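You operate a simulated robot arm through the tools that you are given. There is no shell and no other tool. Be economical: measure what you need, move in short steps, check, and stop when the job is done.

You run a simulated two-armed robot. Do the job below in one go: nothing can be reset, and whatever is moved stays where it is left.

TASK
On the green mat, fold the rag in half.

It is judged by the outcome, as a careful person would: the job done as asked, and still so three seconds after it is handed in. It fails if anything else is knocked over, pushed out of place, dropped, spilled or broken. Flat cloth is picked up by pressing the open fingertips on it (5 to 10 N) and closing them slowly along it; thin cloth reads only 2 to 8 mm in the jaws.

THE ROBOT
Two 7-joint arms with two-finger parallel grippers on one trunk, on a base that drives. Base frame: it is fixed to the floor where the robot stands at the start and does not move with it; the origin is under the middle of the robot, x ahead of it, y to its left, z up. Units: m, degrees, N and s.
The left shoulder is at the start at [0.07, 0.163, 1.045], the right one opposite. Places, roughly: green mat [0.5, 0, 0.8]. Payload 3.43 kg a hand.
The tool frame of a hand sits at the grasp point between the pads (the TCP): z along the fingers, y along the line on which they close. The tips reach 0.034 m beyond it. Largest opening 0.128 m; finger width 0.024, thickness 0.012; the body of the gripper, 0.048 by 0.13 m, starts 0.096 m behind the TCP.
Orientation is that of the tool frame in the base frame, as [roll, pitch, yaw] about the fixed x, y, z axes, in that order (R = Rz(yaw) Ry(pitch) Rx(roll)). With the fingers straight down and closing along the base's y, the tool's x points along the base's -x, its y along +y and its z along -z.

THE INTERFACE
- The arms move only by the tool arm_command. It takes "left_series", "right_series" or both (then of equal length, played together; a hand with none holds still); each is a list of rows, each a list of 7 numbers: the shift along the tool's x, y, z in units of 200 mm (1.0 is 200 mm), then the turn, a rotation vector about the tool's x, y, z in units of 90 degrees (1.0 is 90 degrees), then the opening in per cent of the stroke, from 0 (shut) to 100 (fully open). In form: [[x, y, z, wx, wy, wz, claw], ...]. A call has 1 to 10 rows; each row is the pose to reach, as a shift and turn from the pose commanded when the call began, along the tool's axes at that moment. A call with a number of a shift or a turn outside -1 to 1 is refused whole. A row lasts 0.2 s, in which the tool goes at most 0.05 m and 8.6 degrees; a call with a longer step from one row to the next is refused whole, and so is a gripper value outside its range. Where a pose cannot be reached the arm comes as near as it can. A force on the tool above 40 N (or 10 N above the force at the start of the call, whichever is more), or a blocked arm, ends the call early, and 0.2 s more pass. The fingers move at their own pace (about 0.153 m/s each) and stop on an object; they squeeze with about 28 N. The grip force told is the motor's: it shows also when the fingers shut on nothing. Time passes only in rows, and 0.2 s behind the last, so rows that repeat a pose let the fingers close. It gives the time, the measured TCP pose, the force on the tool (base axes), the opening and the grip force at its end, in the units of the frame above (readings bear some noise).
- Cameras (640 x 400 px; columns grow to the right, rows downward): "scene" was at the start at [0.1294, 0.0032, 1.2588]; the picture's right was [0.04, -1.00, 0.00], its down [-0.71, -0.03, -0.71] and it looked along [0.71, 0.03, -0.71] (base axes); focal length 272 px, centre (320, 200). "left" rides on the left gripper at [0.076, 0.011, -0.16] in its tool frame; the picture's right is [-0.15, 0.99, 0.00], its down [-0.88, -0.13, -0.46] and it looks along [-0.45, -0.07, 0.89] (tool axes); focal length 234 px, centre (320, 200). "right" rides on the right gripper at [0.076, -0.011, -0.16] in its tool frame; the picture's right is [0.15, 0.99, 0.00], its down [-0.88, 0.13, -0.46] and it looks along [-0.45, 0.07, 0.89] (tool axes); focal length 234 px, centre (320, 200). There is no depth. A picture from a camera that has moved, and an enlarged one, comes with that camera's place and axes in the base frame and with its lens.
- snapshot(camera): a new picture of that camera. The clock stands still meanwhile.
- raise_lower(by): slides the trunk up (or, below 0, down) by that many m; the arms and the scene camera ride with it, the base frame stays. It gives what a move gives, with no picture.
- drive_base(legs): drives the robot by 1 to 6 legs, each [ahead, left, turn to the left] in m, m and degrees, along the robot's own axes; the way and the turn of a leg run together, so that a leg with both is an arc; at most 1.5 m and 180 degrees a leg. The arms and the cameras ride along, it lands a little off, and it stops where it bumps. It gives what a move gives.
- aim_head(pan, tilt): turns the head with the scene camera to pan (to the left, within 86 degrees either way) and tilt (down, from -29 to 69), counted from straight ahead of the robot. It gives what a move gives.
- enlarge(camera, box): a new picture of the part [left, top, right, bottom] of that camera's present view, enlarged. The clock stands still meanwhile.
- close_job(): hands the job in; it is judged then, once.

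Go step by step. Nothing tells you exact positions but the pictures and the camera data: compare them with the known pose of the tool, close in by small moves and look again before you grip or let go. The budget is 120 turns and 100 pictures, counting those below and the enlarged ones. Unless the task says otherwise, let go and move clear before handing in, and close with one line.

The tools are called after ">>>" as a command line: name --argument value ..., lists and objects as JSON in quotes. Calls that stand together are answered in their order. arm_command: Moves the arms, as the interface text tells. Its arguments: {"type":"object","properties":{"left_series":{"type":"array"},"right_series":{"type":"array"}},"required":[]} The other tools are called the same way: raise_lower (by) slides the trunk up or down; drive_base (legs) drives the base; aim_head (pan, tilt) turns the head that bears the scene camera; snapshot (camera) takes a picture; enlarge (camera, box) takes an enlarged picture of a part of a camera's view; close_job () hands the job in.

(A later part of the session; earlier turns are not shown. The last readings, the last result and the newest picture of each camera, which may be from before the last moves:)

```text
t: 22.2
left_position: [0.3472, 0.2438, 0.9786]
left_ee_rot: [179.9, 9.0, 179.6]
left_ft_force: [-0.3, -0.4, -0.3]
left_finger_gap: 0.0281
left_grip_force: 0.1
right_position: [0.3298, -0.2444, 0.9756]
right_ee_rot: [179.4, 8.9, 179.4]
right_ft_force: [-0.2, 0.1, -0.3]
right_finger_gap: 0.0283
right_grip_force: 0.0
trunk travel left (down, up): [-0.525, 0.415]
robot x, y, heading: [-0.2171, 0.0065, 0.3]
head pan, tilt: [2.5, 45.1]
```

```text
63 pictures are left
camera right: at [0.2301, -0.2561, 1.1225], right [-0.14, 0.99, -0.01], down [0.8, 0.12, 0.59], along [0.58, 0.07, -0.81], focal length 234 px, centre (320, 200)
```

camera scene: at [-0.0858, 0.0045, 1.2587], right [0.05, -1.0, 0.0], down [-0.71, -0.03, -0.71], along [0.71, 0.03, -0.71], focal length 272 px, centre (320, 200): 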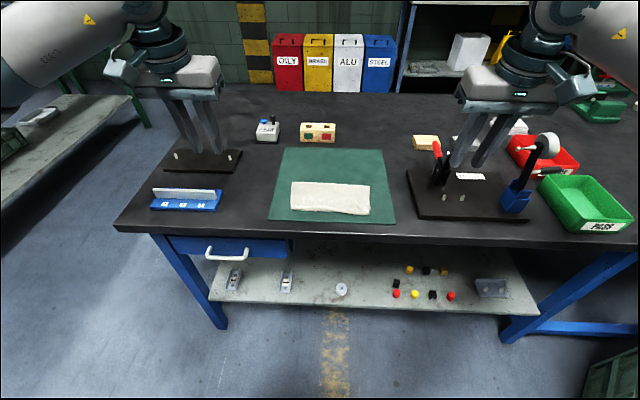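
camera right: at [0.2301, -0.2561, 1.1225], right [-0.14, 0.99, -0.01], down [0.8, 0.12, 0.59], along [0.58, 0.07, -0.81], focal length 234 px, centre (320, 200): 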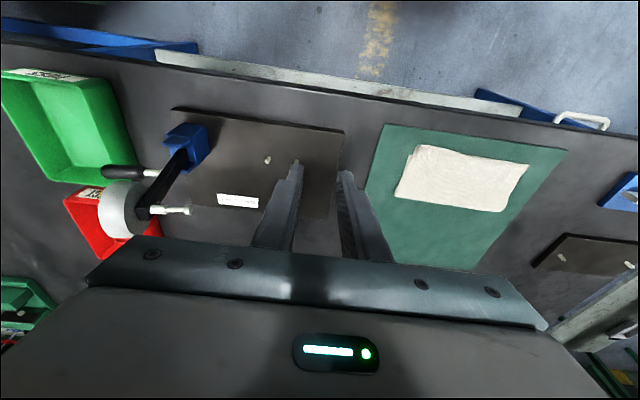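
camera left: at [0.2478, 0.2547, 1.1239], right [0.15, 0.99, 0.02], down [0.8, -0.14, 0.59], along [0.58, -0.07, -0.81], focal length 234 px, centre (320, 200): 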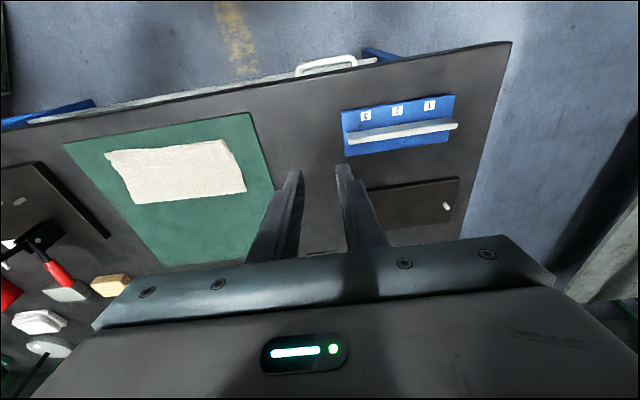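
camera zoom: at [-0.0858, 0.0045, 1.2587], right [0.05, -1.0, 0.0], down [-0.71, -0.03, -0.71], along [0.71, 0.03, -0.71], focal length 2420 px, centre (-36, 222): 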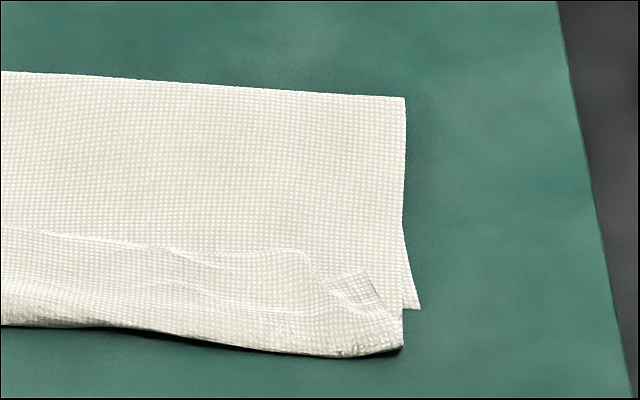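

The zoom suggests the top layer was pulled toward the robot during release and its last ~36 mm flopped back on top as a flap. I'd rather fix that, so I'm bringing both hands over the flap for a close look and a re-grip.

>>> arm_command --left_series '[[-0.02, -0.15, 0.1, 0, 0.02, 0, 22], [-0.04, -0.3, 0.2, 0, 0.04, 0, 22], [-0.06, -0.45, 0.31, 0, 0.06, 0, 22], [-0.08, -0.6, 0.42, 0, 0.08, 0, 22], [-0.1, -0.74, 0.52, 0, 0.1, 0, 22], [-0.115, -0.87, 0.62, 0, 0.1, 0, 22], [-0.115, -0.87, 0.62, 0, 0.1, 0, 22]]' --right_series '[[-0.03, 0.15, 0.1, 0, 0.02, 0, 22], [-0.06, 0.3, 0.2, 0, 0.04, 0, 22], [-0.09, 0.45, 0.31, 0, 0.06, 0, 22], [-0.12, 0.6, 0.42, 0, 0.08, 0, 22], [-0.15, 0.74, 0.52, 0, 0.1, 0, 22], [-0.17, 0.865, 0.614, 0, 0.1, 0, 22], [-0.17, 0.865, 0.614, 0, 0.1, 0, 22]]'

>>> enlarge --camera "left" --box '[160, 0, 420, 190]'

>>> enlarge --camera "right" --box '[220, 0, 480, 190]'

```text
t: 23.8
left_position: [0.3865, 0.0686, 0.8582]
left_ee_rot: [179.8, 0.0, 179.7]
left_ft_force: [-0.3, -0.6, -0.2]
left_finger_gap: 0.0284
left_grip_force: 0.1
right_position: [0.3798, -0.0708, 0.8635]
right_ee_rot: [179.5, 0.0, 179.5]
right_ft_force: [0.0, -0.3, 0.6]
right_finger_gap: 0.0285
right_grip_force: 0.1
trunk travel left (down, up): [-0.525, 0.415]
robot x, y, heading: [-0.2127, 0.0034, 0.3]
head pan, tilt: [2.5, 45.1]
```

```text
2.11 times, centred on (290, 95) of left
camera zoom: at [0.3104, 0.0792, 1.0179], right [0.15, 0.99, 0.0], down [0.88, -0.14, 0.46], along [0.45, -0.07, -0.89], focal length 493 px, centre (383, 421)
```

zoom: 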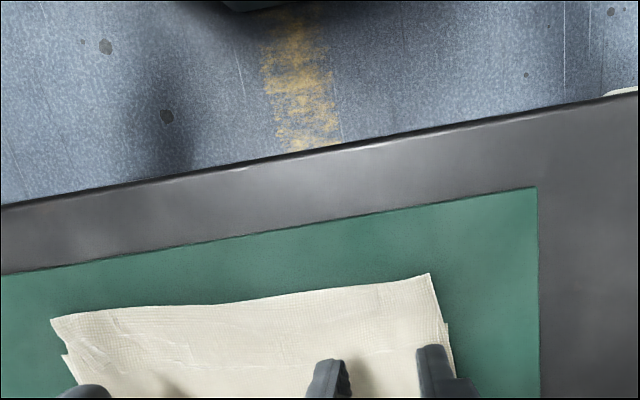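

```text
2.11 times, centred on (350, 95) of right
camera zoom: at [0.3042, -0.0825, 1.0229], right [-0.14, 0.99, 0.01], down [0.88, 0.12, 0.46], along [0.45, 0.07, -0.89], focal length 493 px, centre (257, 421)
```

zoom: 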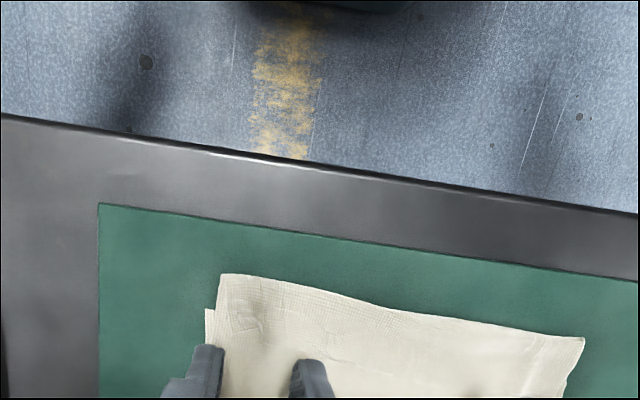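

I can't yet tell whether the hem is folded over or tucked under, so I'm zooming in tighter.

>>> enlarge --camera "left" --box '[255, 120, 345, 176]'

>>> enlarge --camera "right" --box '[295, 120, 385, 176]'

```text
7.11 times, centred on (300, 148) of left
camera zoom: at [0.3104, 0.0792, 1.0179], right [0.15, 0.99, 0.0], down [0.88, -0.14, 0.46], along [0.45, -0.07, -0.89], focal length 1665 px, centre (462, 570)
```

zoom: 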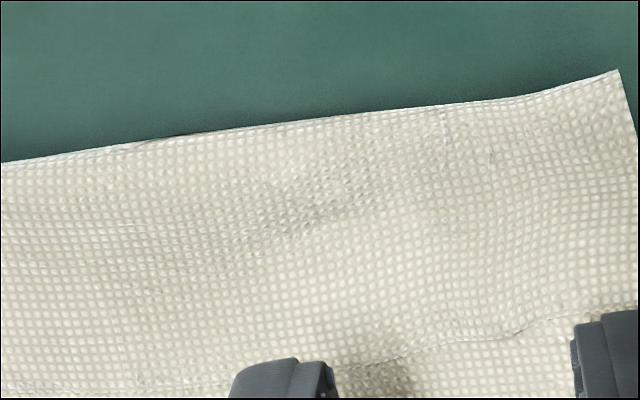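

```text
7.11 times, centred on (340, 148) of right
camera zoom: at [0.3042, -0.0825, 1.0229], right [-0.14, 0.99, 0.01], down [0.88, 0.12, 0.46], along [0.45, 0.07, -0.89], focal length 1665 px, centre (178, 570)
```

zoom: 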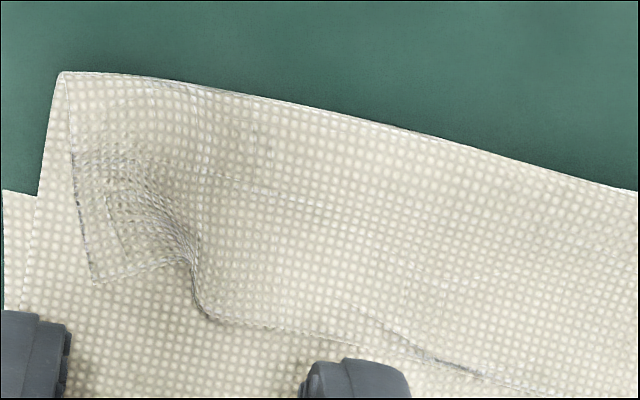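

Confirmed: the top layer's last ~3.5 cm is turned back on top, with its edge at x ≈ 0.39 on the left and 0.384 on the right. I'm pinching this flap edge again on both sides, lowering to just above it first.

>>> arm_command --left_series '[[0.0075, 0.037, 0.06, 0, 0, 0, 22], [0.0075, 0.037, 0.12, 0, 0, 0, 22], [0.0075, 0.037, 0.18, 0, 0, 0, 22], [0.0075, 0.037, 0.22, 0, 0, 0, 22], [0.0075, 0.037, 0.22, 0, 0, 0, 22], [0.0075, 0.037, 0.22, 0, 0, 0, 22]]' --right_series '[[0.019, 0.014, 0.06, 0, 0, 0, 22], [0.019, 0.014, 0.12, 0, 0, 0, 22], [0.019, 0.014, 0.18, 0, 0, 0, 22], [0.019, 0.014, 0.2425, 0, 0, 0, 22], [0.019, 0.014, 0.2425, 0, 0, 0, 22], [0.019, 0.014, 0.2425, 0, 0, 0, 22]]'

>>> enlarge --camera "left" --box '[230, 100, 390, 200]'

>>> enlarge --camera "right" --box '[250, 100, 410, 200]'

```text
t: 25.2
left_position: [0.3834, 0.0785, 0.8148]
left_ee_rot: [179.9, 0.0, 179.5]
left_ft_force: [0.5, 0.5, 0.2]
left_finger_gap: 0.0282
left_grip_force: 0.0
right_position: [0.3796, -0.0654, 0.8119]
right_ee_rot: [179.4, 0.0, 179.5]
right_ft_force: [0.1, 0.2, 0.4]
right_finger_gap: 0.0285
right_grip_force: 0.0
trunk travel left (down, up): [-0.525, 0.415]
robot x, y, heading: [-0.2182, 0.0019, 0.2]
head pan, tilt: [2.5, 45.1]
```

```text
4.00 times, centred on (310, 150) of left
camera zoom: at [0.308, 0.0884, 0.9743], right [0.15, 0.99, 0.0], down [0.88, -0.14, 0.46], along [0.45, -0.07, -0.89], focal length 937 px, centre (360, 400)
```

zoom: 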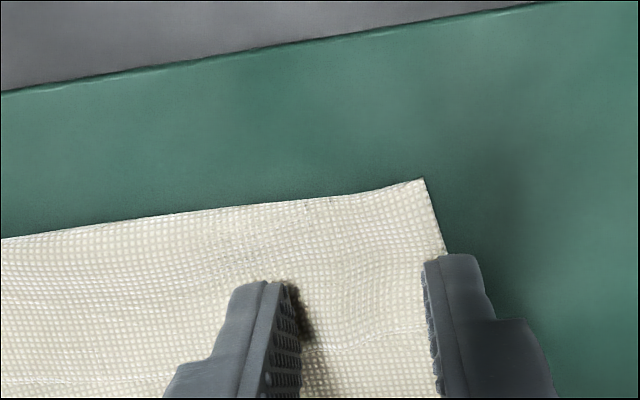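

```text
4.00 times, centred on (330, 150) of right
camera zoom: at [0.3042, -0.0776, 0.9723], right [-0.14, 0.99, 0.01], down [0.88, 0.12, 0.46], along [0.45, 0.07, -0.89], focal length 937 px, centre (280, 400)
```

zoom: 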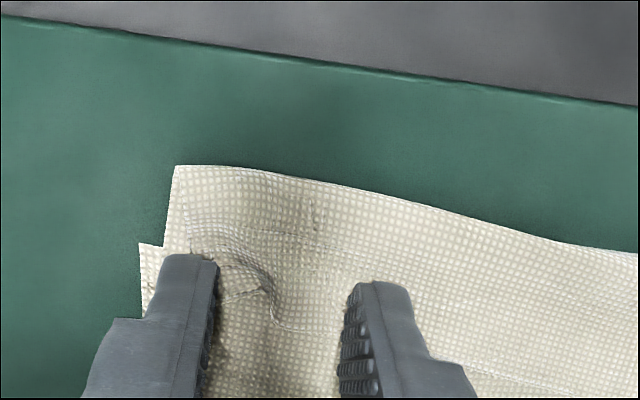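

The left outer finger is just off the cloth, so I'm narrowing both openings to 20 mm, shifting the left hand inward and pressing down gently.

>>> arm_command --left_series '[[0, -0.0275, 0, 0, 0, 0, 16], [0, -0.0275, 0.01, 0, 0, 0, 16], [0, -0.0275, 0.02, 0, 0, 0, 16], [0, -0.0275, 0.028, 0, 0, 0, 16], [0, -0.0275, 0.028, 0, 0, 0, 16], [0, -0.0275, 0.028, 0, 0, 0, 16]]' --right_series '[[0, 0, 0, 0, 0, 0, 16], [0, 0, 0.01, 0, 0, 0, 16], [0, 0, 0.02, 0, 0, 0, 16], [0, 0, 0.028, 0, 0, 0, 16], [0, 0, 0.028, 0, 0, 0, 16], [0, 0, 0.028, 0, 0, 0, 16]]'

>>> enlarge --camera "left" --box '[230, 100, 390, 200]'

>>> enlarge --camera "right" --box '[250, 100, 410, 200]'

```text
t: 26.6
left_position: [0.3824, 0.0721, 0.8113]
left_ee_rot: [179.9, 0.1, 179.6]
left_ft_force: [-0.2, -0.3, 0.1]
left_finger_gap: 0.0207
left_grip_force: 0.1
right_position: [0.3784, -0.0675, 0.8097]
right_ee_rot: [179.4, 0.2, 179.5]
right_ft_force: [3.4, 4.4, 22.5]
right_finger_gap: 0.0202
right_grip_force: 0.0
trunk travel left (down, up): [-0.525, 0.415]
robot x, y, heading: [-0.2157, 0.0033, -0.0]
head pan, tilt: [2.5, 45.1]
```

```text
4.00 times, centred on (310, 150) of left
camera zoom: at [0.3066, 0.0826, 0.9703], right [0.15, 0.99, 0.0], down [0.88, -0.14, 0.46], along [0.45, -0.07, -0.89], focal length 937 px, centre (360, 400)
```

zoom: 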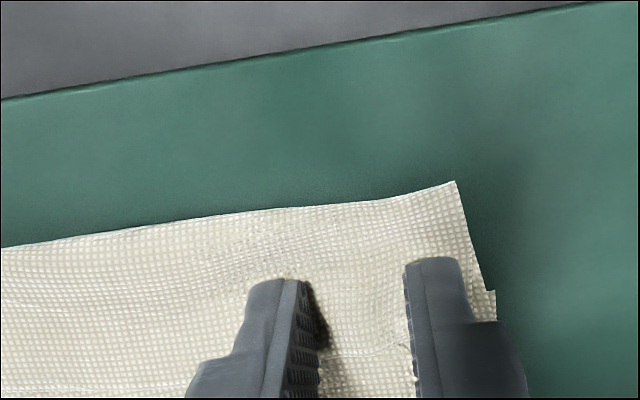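

```text
4.00 times, centred on (330, 150) of right
camera zoom: at [0.3032, -0.0784, 0.9696], right [-0.14, 0.99, 0.01], down [0.88, 0.12, 0.46], along [0.45, 0.07, -0.89], focal length 937 px, centre (280, 400)
```

zoom: 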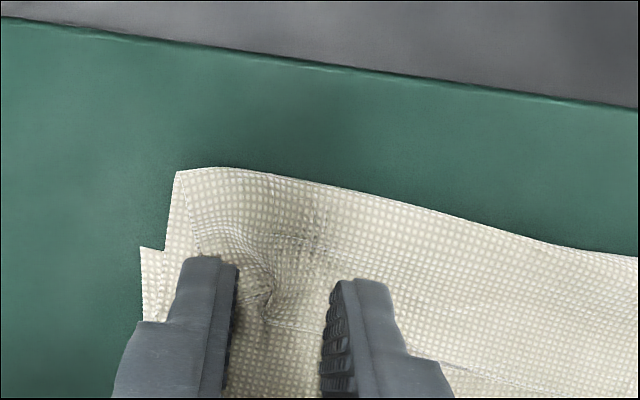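

Positions are good on both. I'm easing the right up 2 mm and the left down 3 mm to balance the pressing force.

>>> arm_command --left_series '[[0, 0, 0.008, 0, 0, 0, 16], [0, 0, 0.015, 0, 0, 0, 16], [0, 0, 0.015, 0, 0, 0, 16]]' --right_series '[[0, 0, -0.01, 0, 0, 0, 16], [0, 0, -0.01, 0, 0, 0, 16], [0, 0, -0.01, 0, 0, 0, 16]]'

```text
t: 27.4
left_position: [0.3827, 0.071, 0.8101]
left_ee_rot: [180.0, 0.1, 179.6]
left_ft_force: [-2.8, 1.9, 16.7]
left_finger_gap: 0.0208
left_grip_force: 0.0
right_position: [0.3787, -0.067, 0.8104]
right_ee_rot: [179.4, 0.0, 179.5]
right_ft_force: [3.8, 2.9, 11.6]
right_finger_gap: 0.0195
right_grip_force: 0.0
trunk travel left (down, up): [-0.525, 0.415]
robot x, y, heading: [-0.215, 0.0045, 0.2]
head pan, tilt: [2.5, 45.1]
```

Forces are about 17 N left and 12 N right. I'm easing both a little and closing slowly.

>>> arm_command --left_series '[[0, 0, -0.008, 0, 0, 0, 16], [0, 0, -0.008, 0, 0, 0, 14], [0, 0, -0.008, 0, 0, 0, 12], [0, 0, -0.008, 0, 0, 0, 10], [0, 0, -0.008, 0, 0, 0, 8], [0, 0, -0.008, 0, 0, 0, 6], [0, 0, -0.008, 0, 0, 0, 4], [0, 0, -0.008, 0, 0, 0, 2], [0, 0, -0.008, 0, 0, 0, 0], [0, 0, -0.008, 0, 0, 0, 0]]' --right_series '[[0, 0, -0.004, 0, 0, 0, 16], [0, 0, -0.004, 0, 0, 0, 14], [0, 0, -0.004, 0, 0, 0, 12], [0, 0, -0.004, 0, 0, 0, 10], [0, 0, -0.004, 0, 0, 0, 8], [0, 0, -0.004, 0, 0, 0, 6], [0, 0, -0.004, 0, 0, 0, 4], [0, 0, -0.004, 0, 0, 0, 2], [0, 0, -0.004, 0, 0, 0, 0], [0, 0, -0.004, 0, 0, 0, 0]]'

>>> enlarge --camera "left" --box '[230, 100, 390, 200]'

>>> enlarge --camera "right" --box '[250, 100, 410, 200]'

```text
t: 29.6
left_position: [0.3847, 0.0714, 0.8108]
left_ee_rot: [179.8, 0.1, 179.6]
left_ft_force: [-0.3, -5.0, 4.1]
left_finger_gap: 0.0015
left_grip_force: 28.3
right_position: [0.38, -0.0664, 0.8092]
right_ee_rot: [179.4, -0.1, 179.4]
right_ft_force: [0.1, 6.2, 2.9]
right_finger_gap: 0.0016
right_grip_force: 27.4
trunk travel left (down, up): [-0.525, 0.415]
robot x, y, heading: [-0.217, 0.0033, 0.2]
head pan, tilt: [2.5, 45.1]
```

```text
4.00 times, centred on (310, 150) of left
camera zoom: at [0.3086, 0.0821, 0.9693], right [0.15, 0.99, 0.0], down [0.88, -0.14, 0.46], along [0.45, -0.07, -0.89], focal length 937 px, centre (360, 400)
```

zoom: 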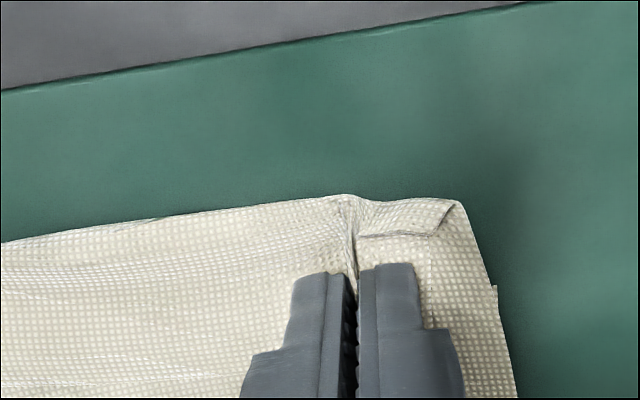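

```text
4.00 times, centred on (330, 150) of right
camera zoom: at [0.3039, -0.0785, 0.9702], right [-0.14, 0.99, 0.01], down [0.88, 0.12, 0.46], along [0.45, 0.07, -0.89], focal length 937 px, centre (280, 400)
```

zoom: 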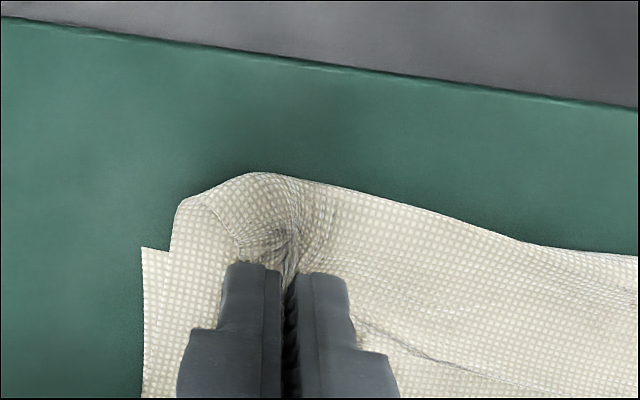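

Both pinch the flap only. I'm lifting 5 cm straight up and looking.

>>> arm_command --left_series '[[0, 0, -0.05, 0, 0, 0, 0], [0, 0, -0.1, 0, 0, 0, 0], [0, 0, -0.17, 0, 0, 0, 0], [0, 0, -0.25, 0, 0, 0, 0], [0, 0, -0.25, 0, 0, 0, 0]]' --right_series '[[0, 0, -0.05, 0, 0, 0, 0], [0, 0, -0.1, 0, 0, 0, 0], [0, 0, -0.17, 0, 0, 0, 0], [0, 0, -0.25, 0, 0, 0, 0], [0, 0, -0.25, 0, 0, 0, 0]]'

>>> enlarge --camera "left" --box '[150, 60, 390, 210]'

>>> enlarge --camera "scene" --box '[260, 145, 400, 233]'

```text
t: 30.8
left_position: [0.3844, 0.0712, 0.8578]
left_ee_rot: [179.9, 0.0, 179.6]
left_ft_force: [0.6, -7.3, -0.5]
left_finger_gap: 0.0018
left_grip_force: 27.9
right_position: [0.3796, -0.0664, 0.8588]
right_ee_rot: [179.4, 0.0, 179.5]
right_ft_force: [0.4, 8.5, -0.2]
right_finger_gap: 0.0014
right_grip_force: 27.7
trunk travel left (down, up): [-0.525, 0.415]
robot x, y, heading: [-0.2148, -0.0018, 0.1]
head pan, tilt: [2.5, 45.1]
```

```text
2.67 times, centred on (270, 135) of left
camera zoom: at [0.3086, 0.0829, 1.0175], right [0.15, 0.99, 0.0], down [0.88, -0.14, 0.46], along [0.45, -0.07, -0.89], focal length 624 px, centre (453, 373)
```

zoom: 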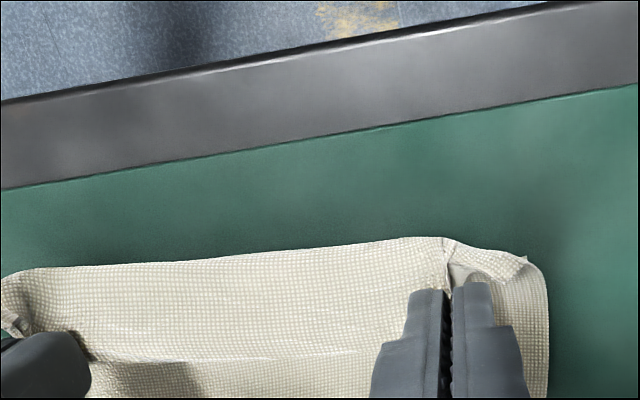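

```text
4.55 times, centred on (330, 189) of scene
camera zoom: at [-0.0857, 0.0045, 1.2587], right [0.05, -1.0, 0.0], down [-0.71, -0.03, -0.71], along [0.71, 0.03, -0.71], focal length 1238 px, centre (274, 250)
```

zoom: 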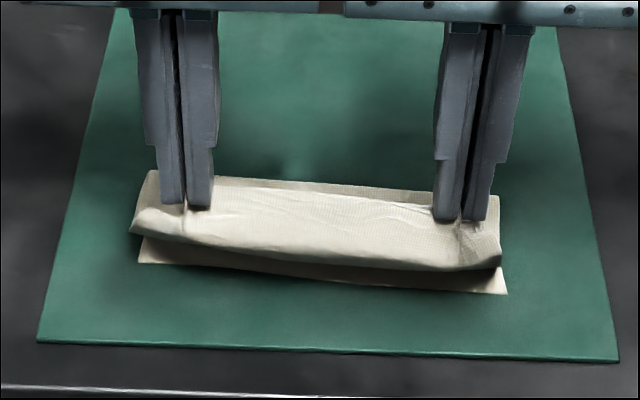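

Only the top layer came up; the bottom layer's near edge is undisturbed. I'll swing the edge forward, back the robot off 0.1 m for room, then re-lay it with flatter fingers so it lets go pointing toward the robot.

>>> arm_command --left_series '[[-0.08, 0, -0.03, 0, -0.06, 0, 0], [-0.17, 0, -0.06, 0, -0.13, 0, 0], [-0.26, 0, -0.08, 0, -0.2, 0, 0], [-0.35, 0, -0.1, 0, -0.27, 0, 0], [-0.428, 0, -0.11, 0, -0.333, 0, 0], [-0.428, 0, -0.11, 0, -0.333, 0, 0]]' --right_series '[[-0.08, 0, -0.03, 0, -0.06, 0, 0], [-0.17, 0, -0.06, 0, -0.13, 0, 0], [-0.26, 0, -0.08, 0, -0.2, 0, 0], [-0.34, 0, -0.1, 0, -0.27, 0, 0], [-0.412, 0, -0.106, 0, -0.333, 0, 0], [-0.412, 0, -0.106, 0, -0.333, 0, 0]]'

>>> drive_base --legs '[[-0.1, 0, 0]]'

>>> snapshot --camera "left"

>>> snapshot --camera "right"

```text
t: 32.2
left_position: [0.4685, 0.071, 0.8798]
left_ee_rot: [179.8, 30.0, 179.5]
left_ft_force: [-0.1, -6.6, -1.0]
left_finger_gap: 0.0015
left_grip_force: 28.0
right_position: [0.4624, -0.0669, 0.8806]
right_ee_rot: [179.3, 30.0, 179.3]
right_ft_force: [0.4, 6.7, -1.3]
right_finger_gap: 0.0017
right_grip_force: 28.3
trunk travel left (down, up): [-0.525, 0.415]
robot x, y, heading: [-0.2158, 0.0034, 0.2]
head pan, tilt: [2.5, 45.1]
```

```text
t: 33.3
left_position: [0.3718, 0.0717, 0.8815]
left_ee_rot: [179.8, 30.0, 179.5]
left_ft_force: [-1.2, -7.7, -0.2]
left_finger_gap: 0.0019
left_grip_force: 27.8
right_position: [0.364, -0.0681, 0.8803]
right_ee_rot: [179.4, 30.0, 179.3]
right_ft_force: [0.4, 7.9, 0.3]
right_finger_gap: 0.0016
right_grip_force: 28.0
trunk travel left (down, up): [-0.525, 0.415]
robot x, y, heading: [-0.31, 0.0014, 0.3]
head pan, tilt: [2.5, 45.1]
```

```text
50 pictures are left
camera left: at [0.2264, 0.0831, 0.981], right [0.13, 0.99, 0.08], down [0.53, -0.14, 0.83], along [0.84, -0.07, -0.55], focal length 234 px, centre (320, 200)
```

left: 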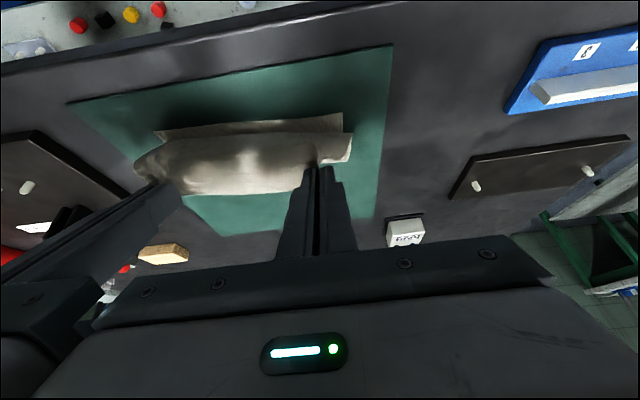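

```text
49 pictures are left
camera right: at [0.2188, -0.0778, 0.9814], right [-0.12, 0.99, -0.06], down [0.54, 0.12, 0.84], along [0.84, 0.07, -0.55], focal length 234 px, centre (320, 200)
```

right: 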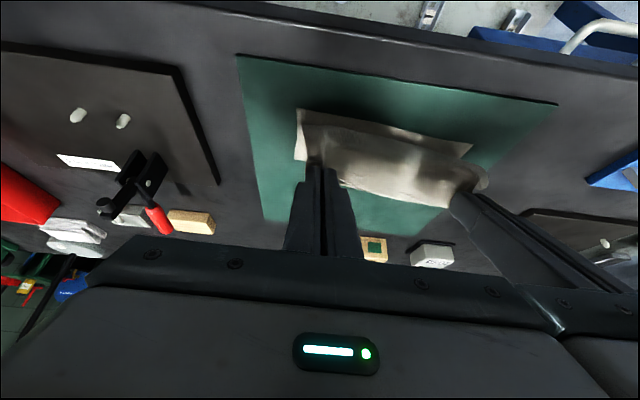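

The bottom layer's near-left corner is unchanged at [0.387, 0.102]. I'm tilting the fingers to 70° and coming down to 2 cm above the final spot.

>>> arm_command --left_series '[[0.03, 0, 0.035, 0, -0.065, 0, 0], [0.055, 0, 0.07, 0, -0.13, 0, 0], [0.083, 0, 0.1, 0, -0.195, 0, 0], [0.11, 0, 0.133, 0, -0.26, 0, 0], [0.14, 0, 0.167, 0, -0.325, 0, 0], [0.165, 0, 0.2, 0, -0.39, 0, 0], [0.193, 0, 0.233, 0, -0.444, 0, 0], [0.193, 0, 0.233, 0, -0.444, 0, 0]]' --right_series '[[0.03, 0, 0.033, 0, -0.065, 0, 0], [0.057, 0, 0.066, 0, -0.13, 0, 0], [0.085, 0, 0.097, 0, -0.195, 0, 0], [0.114, 0, 0.13, 0, -0.26, 0, 0], [0.142, 0, 0.162, 0, -0.325, 0, 0], [0.17, 0, 0.193, 0, -0.39, 0, 0], [0.199, 0, 0.225, 0, -0.444, 0, 0], [0.199, 0, 0.225, 0, -0.444, 0, 0]]'

>>> snapshot --camera "left"

>>> enlarge --camera "scene" --box '[250, 120, 410, 220]'

```text
t: 34.8
left_position: [0.3641, 0.0645, 0.8382]
left_ee_rot: [-175.0, 66.8, -175.3]
left_ft_force: [-0.5, 0.4, -0.3]
left_finger_gap: 0.0017
left_grip_force: 28.0
right_position: [0.3544, -0.0661, 0.835]
right_ee_rot: [176.8, 66.9, 176.1]
right_ft_force: [0.1, -0.7, 0.3]
right_finger_gap: 0.0016
right_grip_force: 28.2
trunk travel left (down, up): [-0.525, 0.415]
robot x, y, heading: [-0.3116, 0.0006, 0.2]
head pan, tilt: [2.5, 45.1]
stopped in row 7 (left hand): the force on the tool passed its limit (the readings are from after the stop); the commanded pose is now the measured one
```

```text
48 pictures are left
camera left: at [0.1881, 0.0746, 0.8314], right [0.05, 0.99, 0.1], down [-0.07, -0.1, 0.99], along [1.0, -0.06, 0.07], focal length 234 px, centre (320, 200)
```

left: 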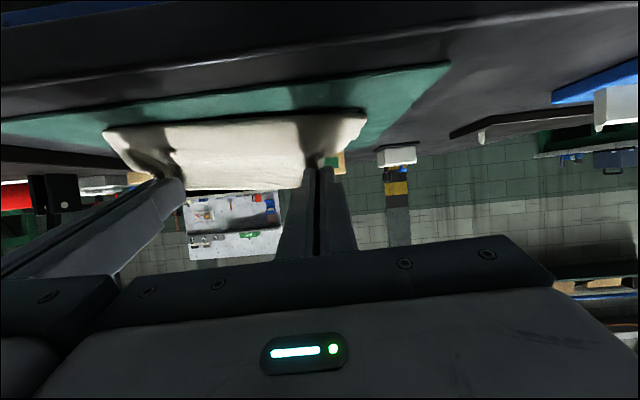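

```text
4.00 times, centred on (330, 170) of scene
camera zoom: at [-0.1843, 0.0038, 1.2589], right [0.05, -1.0, 0.0], down [-0.71, -0.03, -0.71], along [0.71, 0.03, -0.71], focal length 1089 px, centre (280, 320)
```

zoom: 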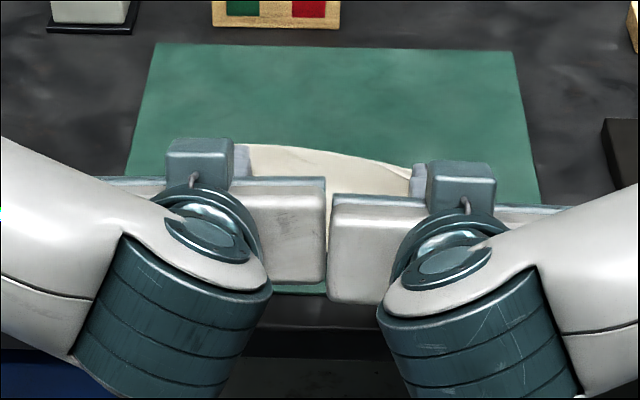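

The palms brushed each other. I'm moving the hands slightly apart and straightening them, then finishing the descent.

>>> arm_command --left_series '[[0, 0.03, 0, -0.004, 0, 0.01, 0], [0.02, 0.03, 0.008, -0.008, 0, 0.02, 0], [0.07, 0.03, 0.03, -0.008, 0, 0.02, 0], [0.12, 0.03, 0.048, -0.008, 0, 0.02, 0], [0.15, 0.03, 0.06, -0.008, 0, 0.02, 0], [0.168, 0.03, 0.066, -0.008, 0, 0.02, 0], [0.168, 0.03, 0.066, -0.008, 0, 0.02, 0]]' --right_series '[[0, -0.03, 0, -0.004, 0, -0.01, 0], [0.02, -0.03, 0.008, -0.004, 0, -0.017, 0], [0.07, -0.03, 0.028, -0.004, 0, -0.017, 0], [0.11, -0.03, 0.042, -0.004, 0, -0.017, 0], [0.14, -0.03, 0.053, -0.004, 0, -0.017, 0], [0.155, -0.03, 0.058, -0.004, 0, -0.017, 0], [0.155, -0.03, 0.058, -0.004, 0, -0.017, 0]]'

>>> snapshot --camera "left"

>>> snapshot --camera "right"

```text
t: 36.4
left_position: [0.3655, 0.0679, 0.8036]
left_ee_rot: [-179.8, 66.9, -179.7]
left_ft_force: [0.5, -10.3, 2.5]
left_finger_gap: 0.0019
left_grip_force: 28.4
right_position: [0.3546, -0.0705, 0.8028]
right_ee_rot: [-179.9, 66.9, 180.0]
right_ft_force: [1.8, 9.5, 1.4]
right_finger_gap: 0.0019
right_grip_force: 28.1
trunk travel left (down, up): [-0.525, 0.415]
robot x, y, heading: [-0.3102, 0.0016, 0.2]
head pan, tilt: [2.5, 45.1]
```

```text
46 pictures are left
camera left: at [0.1886, 0.0786, 0.7951], right [0.05, 0.99, 0.13], down [-0.07, -0.13, 0.99], along [1.0, -0.06, 0.07], focal length 234 px, centre (320, 200)
```

left: 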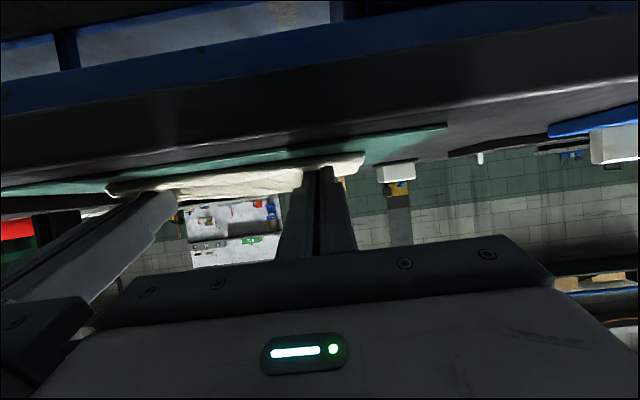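

```text
45 pictures are left
camera right: at [0.1782, -0.081, 0.797], right [-0.05, 0.99, -0.14], down [-0.07, 0.13, 0.99], along [1.0, 0.06, 0.06], focal length 234 px, centre (320, 200)
```

right: 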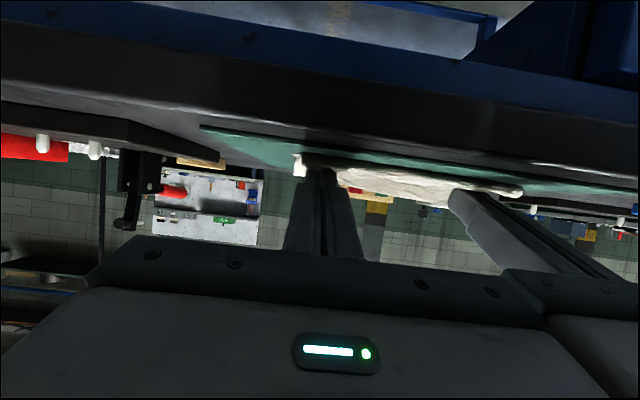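

The edge is in place just above the near edge. I'm loosening slowly and pulling straight back toward the robot, so the hem flips toward the robot rather than over the top.

>>> arm_command --left_series '[[0, 0, 0, 0, 0, 0, 4], [0, 0, 0, 0, 0, 0, 9], [0, 0, 0, 0, 0, 0, 14], [0.02, 0, -0.046, 0, 0, 0, 18], [0.04, 0, -0.092, 0, 0, 0, 22], [0.06, 0, -0.14, 0, 0, 0, 22], [0.08, 0, -0.19, 0, 0, 0, 22], [0.117, 0, -0.276, 0, 0, 0, 22], [0.117, 0, -0.276, 0, 0, 0, 22]]' --right_series '[[0, 0, 0, 0, 0, 0, 4], [0, 0, 0, 0, 0, 0, 9], [0, 0, 0, 0, 0, 0, 14], [0.02, 0, -0.046, 0, 0, 0, 18], [0.04, 0, -0.092, 0, 0, 0, 22], [0.06, 0, -0.14, 0, 0, 0, 22], [0.08, 0, -0.19, 0, 0, 0, 22], [0.117, 0, -0.276, 0, 0, 0, 22], [0.117, 0, -0.276, 0, 0, 0, 22]]'

>>> snapshot --camera "left"

>>> snapshot --camera "right"

>>> enlarge --camera "scene" --box '[250, 120, 410, 220]'

```text
t: 38.4
left_position: [0.3058, 0.0688, 0.8024]
left_ee_rot: [-179.8, 67.0, -179.6]
left_ft_force: [0.1, 0.2, -0.7]
left_finger_gap: 0.0281
left_grip_force: 0.2
right_position: [0.2966, -0.07, 0.8027]
right_ee_rot: [-179.8, 66.8, -180.0]
right_ft_force: [-0.9, -0.6, -0.1]
right_finger_gap: 0.0284
right_grip_force: 0.0
trunk travel left (down, up): [-0.525, 0.415]
robot x, y, heading: [-0.3126, 0.0029, 0.2]
head pan, tilt: [2.5, 45.1]
```

```text
44 pictures are left
camera left: at [0.1286, 0.0796, 0.7951], right [0.05, 0.99, 0.13], down [-0.07, -0.13, 0.99], along [1.0, -0.06, 0.06], focal length 234 px, centre (320, 200)
```

left: 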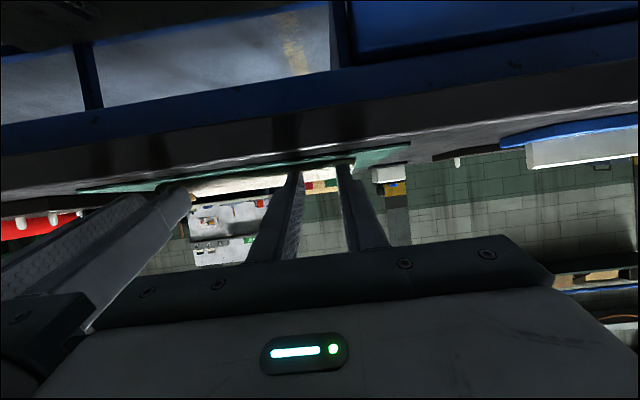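

```text
43 pictures are left
camera right: at [0.1203, -0.0814, 0.7964], right [-0.05, 0.99, -0.14], down [-0.07, 0.13, 0.99], along [1.0, 0.06, 0.06], focal length 234 px, centre (320, 200)
```

right: 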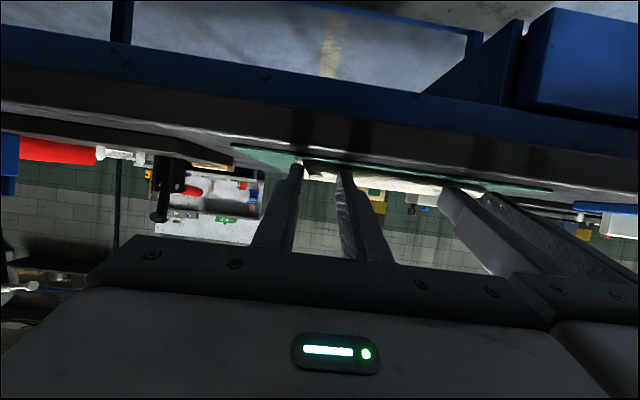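

```text
4.00 times, centred on (330, 170) of scene
camera zoom: at [-0.1822, 0.0042, 1.2587], right [0.05, -1.0, 0.0], down [-0.71, -0.03, -0.71], along [0.71, 0.03, -0.71], focal length 1089 px, centre (280, 320)
```

zoom: 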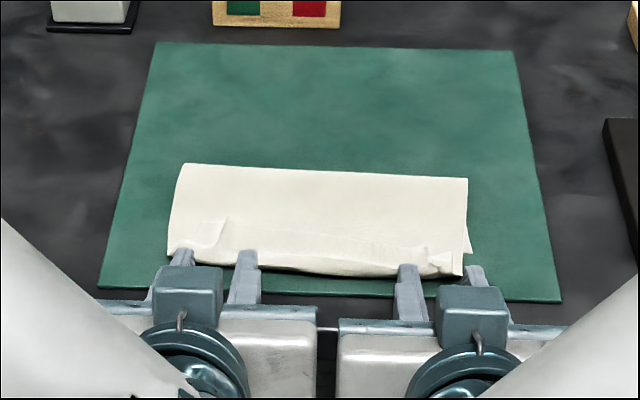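

Released. I'm lifting the hands clear and spreading them to inspect.

>>> arm_command --left_series '[[-0.15, 0, -0.1, 0, 0, 0, 22], [-0.3, 0.05, -0.2, 0, 0.07, 0, 22], [-0.45, 0.15, -0.25, 0, 0.14, 0, 22], [-0.55, 0.3, -0.25, 0, 0.21, 0, 22], [-0.6, 0.45, -0.2, 0, 0.28, 0, 22], [-0.65, 0.6, -0.1, 0, 0.36, 0, 22]]' --right_series '[[-0.15, 0, -0.1, 0, 0, 0, 22], [-0.3, -0.05, -0.2, 0, 0.07, 0, 22], [-0.45, -0.15, -0.25, 0, 0.14, 0, 22], [-0.55, -0.3, -0.25, 0, 0.21, 0, 22], [-0.6, -0.45, -0.2, 0, 0.28, 0, 22], [-0.65, -0.6, -0.1, 0, 0.36, 0, 22]]'

>>> enlarge --camera "scene" --box '[270, 135, 390, 210]'

```text
t: 39.8
left_position: [0.336, 0.191, 0.9292]
left_ee_rot: [-179.8, 34.3, -179.9]
left_ft_force: [0.3, 0.3, -1.2]
left_finger_gap: 0.0285
left_grip_force: 0.0
right_position: [0.3272, -0.1887, 0.9289]
right_ee_rot: [179.9, 34.3, 179.9]
right_ft_force: [-0.4, 0.3, 0.8]
right_finger_gap: 0.0284
right_grip_force: 0.0
trunk travel left (down, up): [-0.525, 0.415]
robot x, y, heading: [-0.3122, -0.001, 0.2]
head pan, tilt: [2.5, 45.1]
```

```text
5.33 times, centred on (330, 172) of scene
camera zoom: at [-0.1814, 0.0042, 1.2586], right [0.05, -1.0, 0.0], down [-0.71, -0.03, -0.71], along [0.7, 0.03, -0.71], focal length 1452 px, centre (267, 347)
```

zoom: 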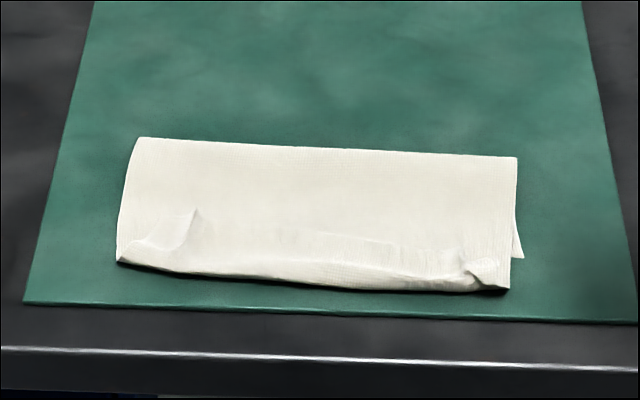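

Corners nearly meet, but the slack still bulged to the near side and the crease sits ~2.5 cm too near, because I lowered with a slack cloth. I'll redo it properly: unfold fully, then fold again on a taut arc. First I'm driving forward 0.09 m to regain reach to the far edge.

>>> drive_base --legs '[[0.09, 0, 0]]'

>>> enlarge --camera "scene" --box '[280, 165, 340, 222]'

>>> enlarge --camera "scene" --box '[325, 165, 385, 222]'

```text
t: 40.9
left_position: [0.4294, 0.1901, 0.9298]
left_ee_rot: [-179.8, 34.4, -179.8]
left_ft_force: [0.5, 0.2, 0.0]
left_finger_gap: 0.0287
left_grip_force: 0.0
right_position: [0.4181, -0.1878, 0.9284]
right_ee_rot: [-179.9, 34.4, 179.8]
right_ft_force: [0.1, -0.6, 0.1]
right_finger_gap: 0.0286
right_grip_force: 0.0
trunk travel left (down, up): [-0.525, 0.415]
robot x, y, heading: [-0.218, 0.0003, 0.4]
head pan, tilt: [2.5, 45.1]
```

```text
7.02 times, centred on (310, 194) of scene
camera zoom: at [-0.0897, 0.0044, 1.2587], right [0.05, -1.0, 0.0], down [-0.71, -0.03, -0.71], along [0.7, 0.03, -0.71], focal length 1911 px, centre (390, 246)
```

zoom: 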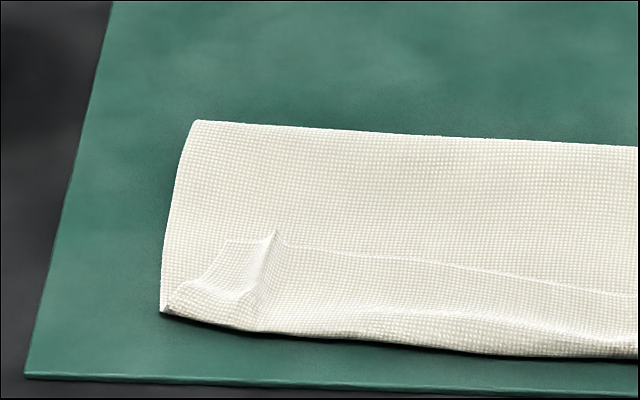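

```text
7.02 times, centred on (355, 194) of scene
camera zoom: at [-0.0897, 0.0044, 1.2587], right [0.05, -1.0, 0.0], down [-0.71, -0.03, -0.71], along [0.7, 0.03, -0.71], focal length 1911 px, centre (74, 246)
```

zoom: 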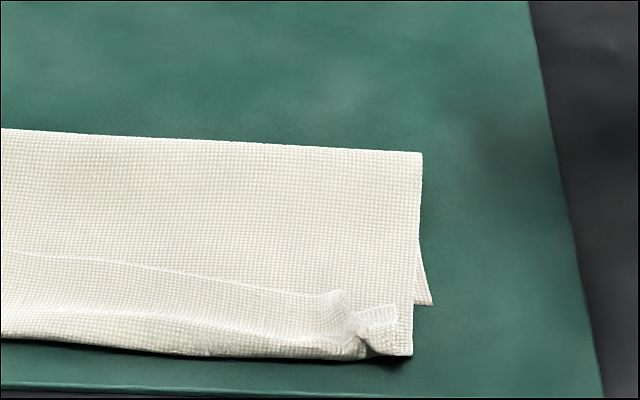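

The pinch ridges left in the flap at about [0.382, 0.070] and [0.360, -0.070] make a good place to re-grip. I'm going above them with tools straight down.

>>> arm_command --left_series '[[0.08, -0.1, 0.046, 0, 0.064, 0, 16], [0.16, -0.2, 0.092, 0, 0.127, 0, 16], [0.24, -0.3, 0.139, 0, 0.191, 0, 16], [0.32, -0.4, 0.185, 0, 0.255, 0, 16], [0.4, -0.5, 0.231, 0, 0.318, 0, 16], [0.4775, -0.6, 0.2775, 0, 0.382, 0, 16], [0.4775, -0.6, 0.2775, 0, 0.382, 0, 16], [0.4775, -0.6, 0.2775, 0, 0.382, 0, 16]]' --right_series '[[0.088, 0.098, 0.039, 0, 0.064, 0, 16], [0.175, 0.196, 0.079, 0, 0.127, 0, 16], [0.263, 0.295, 0.118, 0, 0.191, 0, 16], [0.35, 0.393, 0.157, 0, 0.255, 0, 16], [0.438, 0.491, 0.197, 0, 0.318, 0, 16], [0.526, 0.589, 0.236, 0, 0.382, 0, 16], [0.526, 0.589, 0.236, 0, 0.382, 0, 16], [0.526, 0.589, 0.236, 0, 0.382, 0, 16]]'

>>> enlarge --camera "left" --box '[230, 100, 390, 200]'

>>> enlarge --camera "right" --box '[250, 100, 410, 200]'

```text
t: 42.7
left_position: [0.3819, 0.0694, 0.8315]
left_ee_rot: [-179.9, -0.1, -179.9]
left_ft_force: [0.4, -0.6, -0.4]
left_finger_gap: 0.0207
left_grip_force: 0.1
right_position: [0.3582, -0.0699, 0.8291]
right_ee_rot: [-179.9, 0.0, 179.8]
right_ft_force: [-0.2, 0.4, 0.1]
right_finger_gap: 0.0204
right_grip_force: 0.0
trunk travel left (down, up): [-0.525, 0.415]
robot x, y, heading: [-0.2211, -0.001, 0.3]
head pan, tilt: [2.5, 45.1]
```

```text
4.00 times, centred on (310, 150) of left
camera zoom: at [0.3065, 0.081, 0.9898], right [0.14, 0.99, 0.0], down [0.88, -0.13, 0.46], along [0.45, -0.07, -0.89], focal length 937 px, centre (360, 400)
```

zoom: 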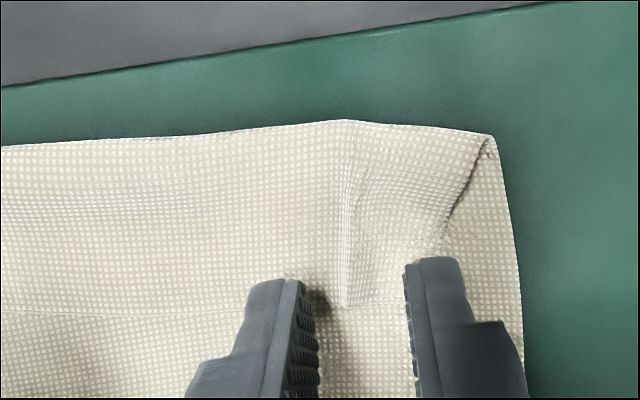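

```text
4.00 times, centred on (330, 150) of right
camera zoom: at [0.2821, -0.0795, 0.9903], right [-0.14, 0.99, 0.0], down [0.88, 0.13, 0.46], along [0.45, 0.06, -0.89], focal length 937 px, centre (280, 400)
```

zoom: 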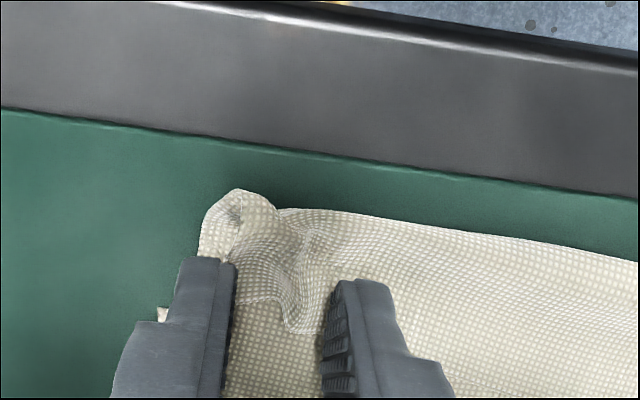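

Good alignment: each pair of fingers straddles its ridge. I'm lowering to contact.

>>> arm_command --left_series '[[0, 0, 0.04, 0, 0, 0, 16], [0, 0, 0.075, 0, 0, 0, 16], [0, 0, 0.09, 0, 0, 0, 16], [0, 0, 0.1, 0, 0, 0, 16], [0, 0, 0.1, 0, 0, 0, 16]]' --right_series '[[-0.02, 0, 0.04, 0, 0, 0, 16], [-0.02, 0, 0.075, 0, 0, 0, 16], [-0.02, 0, 0.09, 0, 0, 0, 16], [-0.02, 0, 0.1, 0, 0, 0, 16], [-0.02, 0, 0.1, 0, 0, 0, 16]]'

```text
t: 43.9
left_position: [0.382, 0.0696, 0.8116]
left_ee_rot: [-179.9, 0.2, -180.0]
left_ft_force: [0.4, 0.4, -0.1]
left_finger_gap: 0.0208
left_grip_force: 0.0
right_position: [0.3618, -0.07, 0.812]
right_ee_rot: [180.0, 0.0, 179.7]
right_ft_force: [0.4, 0.9, 0.2]
right_finger_gap: 0.0206
right_grip_force: 0.0
trunk travel left (down, up): [-0.525, 0.415]
robot x, y, heading: [-0.2192, -0.0012, 0.3]
head pan, tilt: [2.5, 45.1]
```

No contact yet; going down 3 mm more.

>>> arm_command --left_series '[[0, 0, 0.008, 0, 0, 0, 16], [0, 0, 0.015, 0, 0, 0, 16], [0, 0, 0.015, 0, 0, 0, 16]]' --right_series '[[0, 0, 0.008, 0, 0, 0, 16], [0, 0, 0.015, 0, 0, 0, 16], [0, 0, 0.015, 0, 0, 0, 16]]'

```text
t: 44.7
left_position: [0.3816, 0.0696, 0.8096]
left_ee_rot: [-179.8, 0.3, -179.8]
left_ft_force: [3.5, 1.3, 12.0]
left_finger_gap: 0.0203
left_grip_force: 0.1
right_position: [0.3614, -0.0687, 0.8097]
right_ee_rot: [-180.0, 0.2, 179.7]
right_ft_force: [1.2, 1.1, 11.4]
right_finger_gap: 0.0204
right_grip_force: 0.1
trunk travel left (down, up): [-0.525, 0.415]
robot x, y, heading: [-0.2237, 0.0012, -0.0]
head pan, tilt: [2.5, 45.1]
```

Contact at about 12 N on each. I'm easing slightly, closing slowly, then lifting 5 cm.

>>> arm_command --left_series '[[0, 0, -0.004, 0, 0, 0, 14], [0, 0, -0.004, 0, 0, 0, 12], [0, 0, -0.004, 0, 0, 0, 10], [0, 0, -0.004, 0, 0, 0, 8], [0, 0, -0.004, 0, 0, 0, 6], [0, 0, -0.004, 0, 0, 0, 4], [0, 0, -0.004, 0, 0, 0, 2], [0, 0, -0.004, 0, 0, 0, 0], [0, 0, -0.004, 0, 0, 0, 0]]' --right_series '[[0, 0, -0.004, 0, 0, 0, 14], [0, 0, -0.004, 0, 0, 0, 12], [0, 0, -0.004, 0, 0, 0, 10], [0, 0, -0.004, 0, 0, 0, 8], [0, 0, -0.004, 0, 0, 0, 6], [0, 0, -0.004, 0, 0, 0, 4], [0, 0, -0.004, 0, 0, 0, 2], [0, 0, -0.004, 0, 0, 0, 0], [0, 0, -0.004, 0, 0, 0, 0]]'

>>> arm_command --left_series '[[0, 0, -0.06, 0, 0, 0, 0], [0, 0, -0.12, 0, 0, 0, 0], [0, 0, -0.18, 0, 0, 0, 0], [0, 0, -0.25, 0, 0, 0, 0]]' --right_series '[[0, 0, -0.06, 0, 0, 0, 0], [0, 0, -0.12, 0, 0, 0, 0], [0, 0, -0.18, 0, 0, 0, 0], [0, 0, -0.25, 0, 0, 0, 0]]'

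>>> enlarge --camera "scene" --box '[260, 145, 400, 233]'

```text
t: 46.7
left_position: [0.3793, 0.0689, 0.81]
left_ee_rot: [-179.9, 0.2, -179.9]
left_ft_force: [-1.0, -8.5, 8.3]
left_finger_gap: 0.002
left_grip_force: 28.0
right_position: [0.3599, -0.07, 0.8088]
right_ee_rot: [179.9, 0.1, 179.8]
right_ft_force: [-0.7, 8.3, 9.7]
right_finger_gap: 0.0017
right_grip_force: 27.7
trunk travel left (down, up): [-0.525, 0.415]
robot x, y, heading: [-0.2206, 0.0016, 0.5]
head pan, tilt: [2.5, 45.1]
```

```text
t: 47.7
left_position: [0.3795, 0.0719, 0.8587]
left_ee_rot: [-179.9, 0.2, -179.9]
left_ft_force: [-0.1, -13.2, 0.3]
left_finger_gap: 0.0018
left_grip_force: 28.2
right_position: [0.3632, -0.0698, 0.858]
right_ee_rot: [180.0, 0.2, 179.8]
right_ft_force: [1.0, 13.7, 0.8]
right_finger_gap: 0.0018
right_grip_force: 28.0
trunk travel left (down, up): [-0.525, 0.415]
robot x, y, heading: [-0.2204, 0.0048, 0.2]
head pan, tilt: [2.5, 45.1]
```

```text
4.55 times, centred on (330, 189) of scene
camera zoom: at [-0.0912, 0.0044, 1.2588], right [0.05, -1.0, 0.0], down [-0.71, -0.03, -0.71], along [0.71, 0.03, -0.71], focal length 1238 px, centre (274, 250)
```

zoom: 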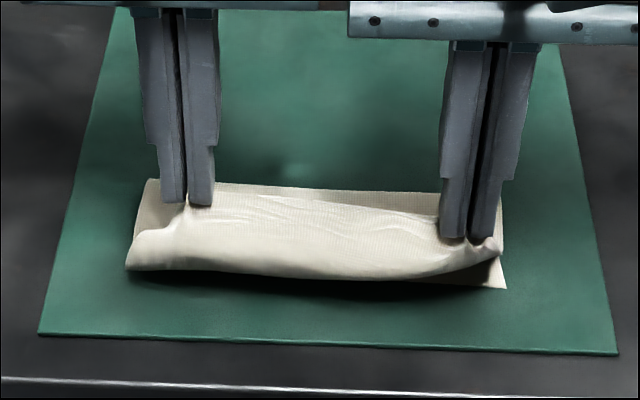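

Held, and only the top layer lifts. I'm carrying the edge back over to the far side to unfold the rag fully.

>>> arm_command --left_series '[[-0.15, -0.02, -0.1, 0, 0, 0, 0], [-0.3, -0.03, -0.175, 0, 0, 0, 0], [-0.45, -0.04, -0.225, 0, 0, 0, 0], [-0.6, -0.045, -0.225, 0, 0, 0, 0], [-0.75, -0.05, -0.15, 0, 0, 0, 0], [-0.88, -0.055, -0.04, 0, 0, 0, 0], [-0.97, -0.06, 0.075, 0, 0, 0, 0], [-1.0, -0.06, 0.13, 0, 0, 0, 0], [-1.0, -0.06, 0.13, 0, 0, 0, 0]]' --right_series '[[-0.15, 0.0, -0.1, 0, 0, 0, 0], [-0.3, -0.005, -0.175, 0, 0, 0, 0], [-0.45, -0.01, -0.225, 0, 0, 0, 0], [-0.6, -0.015, -0.225, 0, 0, 0, 0], [-0.75, -0.02, -0.15, 0, 0, 0, 0], [-0.88, -0.023, -0.04, 0, 0, 0, 0], [-0.97, -0.026, 0.075, 0, 0, 0, 0], [-1.0, -0.026, 0.13, 0, 0, 0, 0], [-1.0, -0.026, 0.13, 0, 0, 0, 0]]'

>>> enlarge --camera "scene" --box '[250, 120, 410, 232]'

```text
t: 49.7
left_position: [0.5817, 0.0586, 0.8302]
left_ee_rot: [-179.9, 0.1, -179.9]
left_ft_force: [-0.3, -0.4, 0.6]
left_finger_gap: 0.0017
left_grip_force: 28.6
right_position: [0.5614, -0.0765, 0.832]
right_ee_rot: [-179.9, 0.0, 179.8]
right_ft_force: [0.6, -0.1, 0.3]
right_finger_gap: 0.0015
right_grip_force: 27.8
trunk travel left (down, up): [-0.525, 0.415]
robot x, y, heading: [-0.2192, 0.0005, 0.2]
head pan, tilt: [2.5, 45.1]
```

```text
3.57 times, centred on (330, 176) of scene
camera zoom: at [-0.0907, 0.0044, 1.2588], right [0.05, -1.0, 0.0], down [-0.71, -0.03, -0.71], along [0.71, 0.03, -0.71], focal length 972 px, centre (284, 286)
```

zoom: 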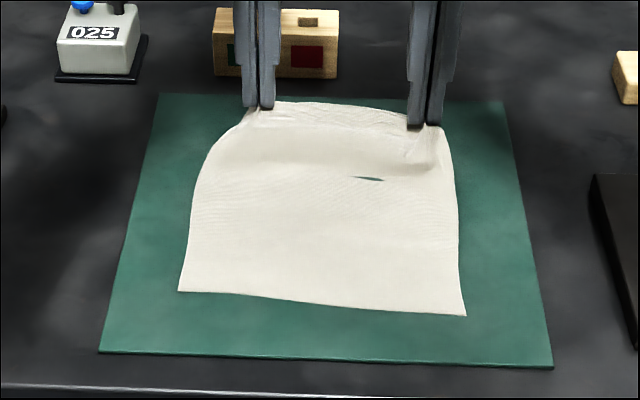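

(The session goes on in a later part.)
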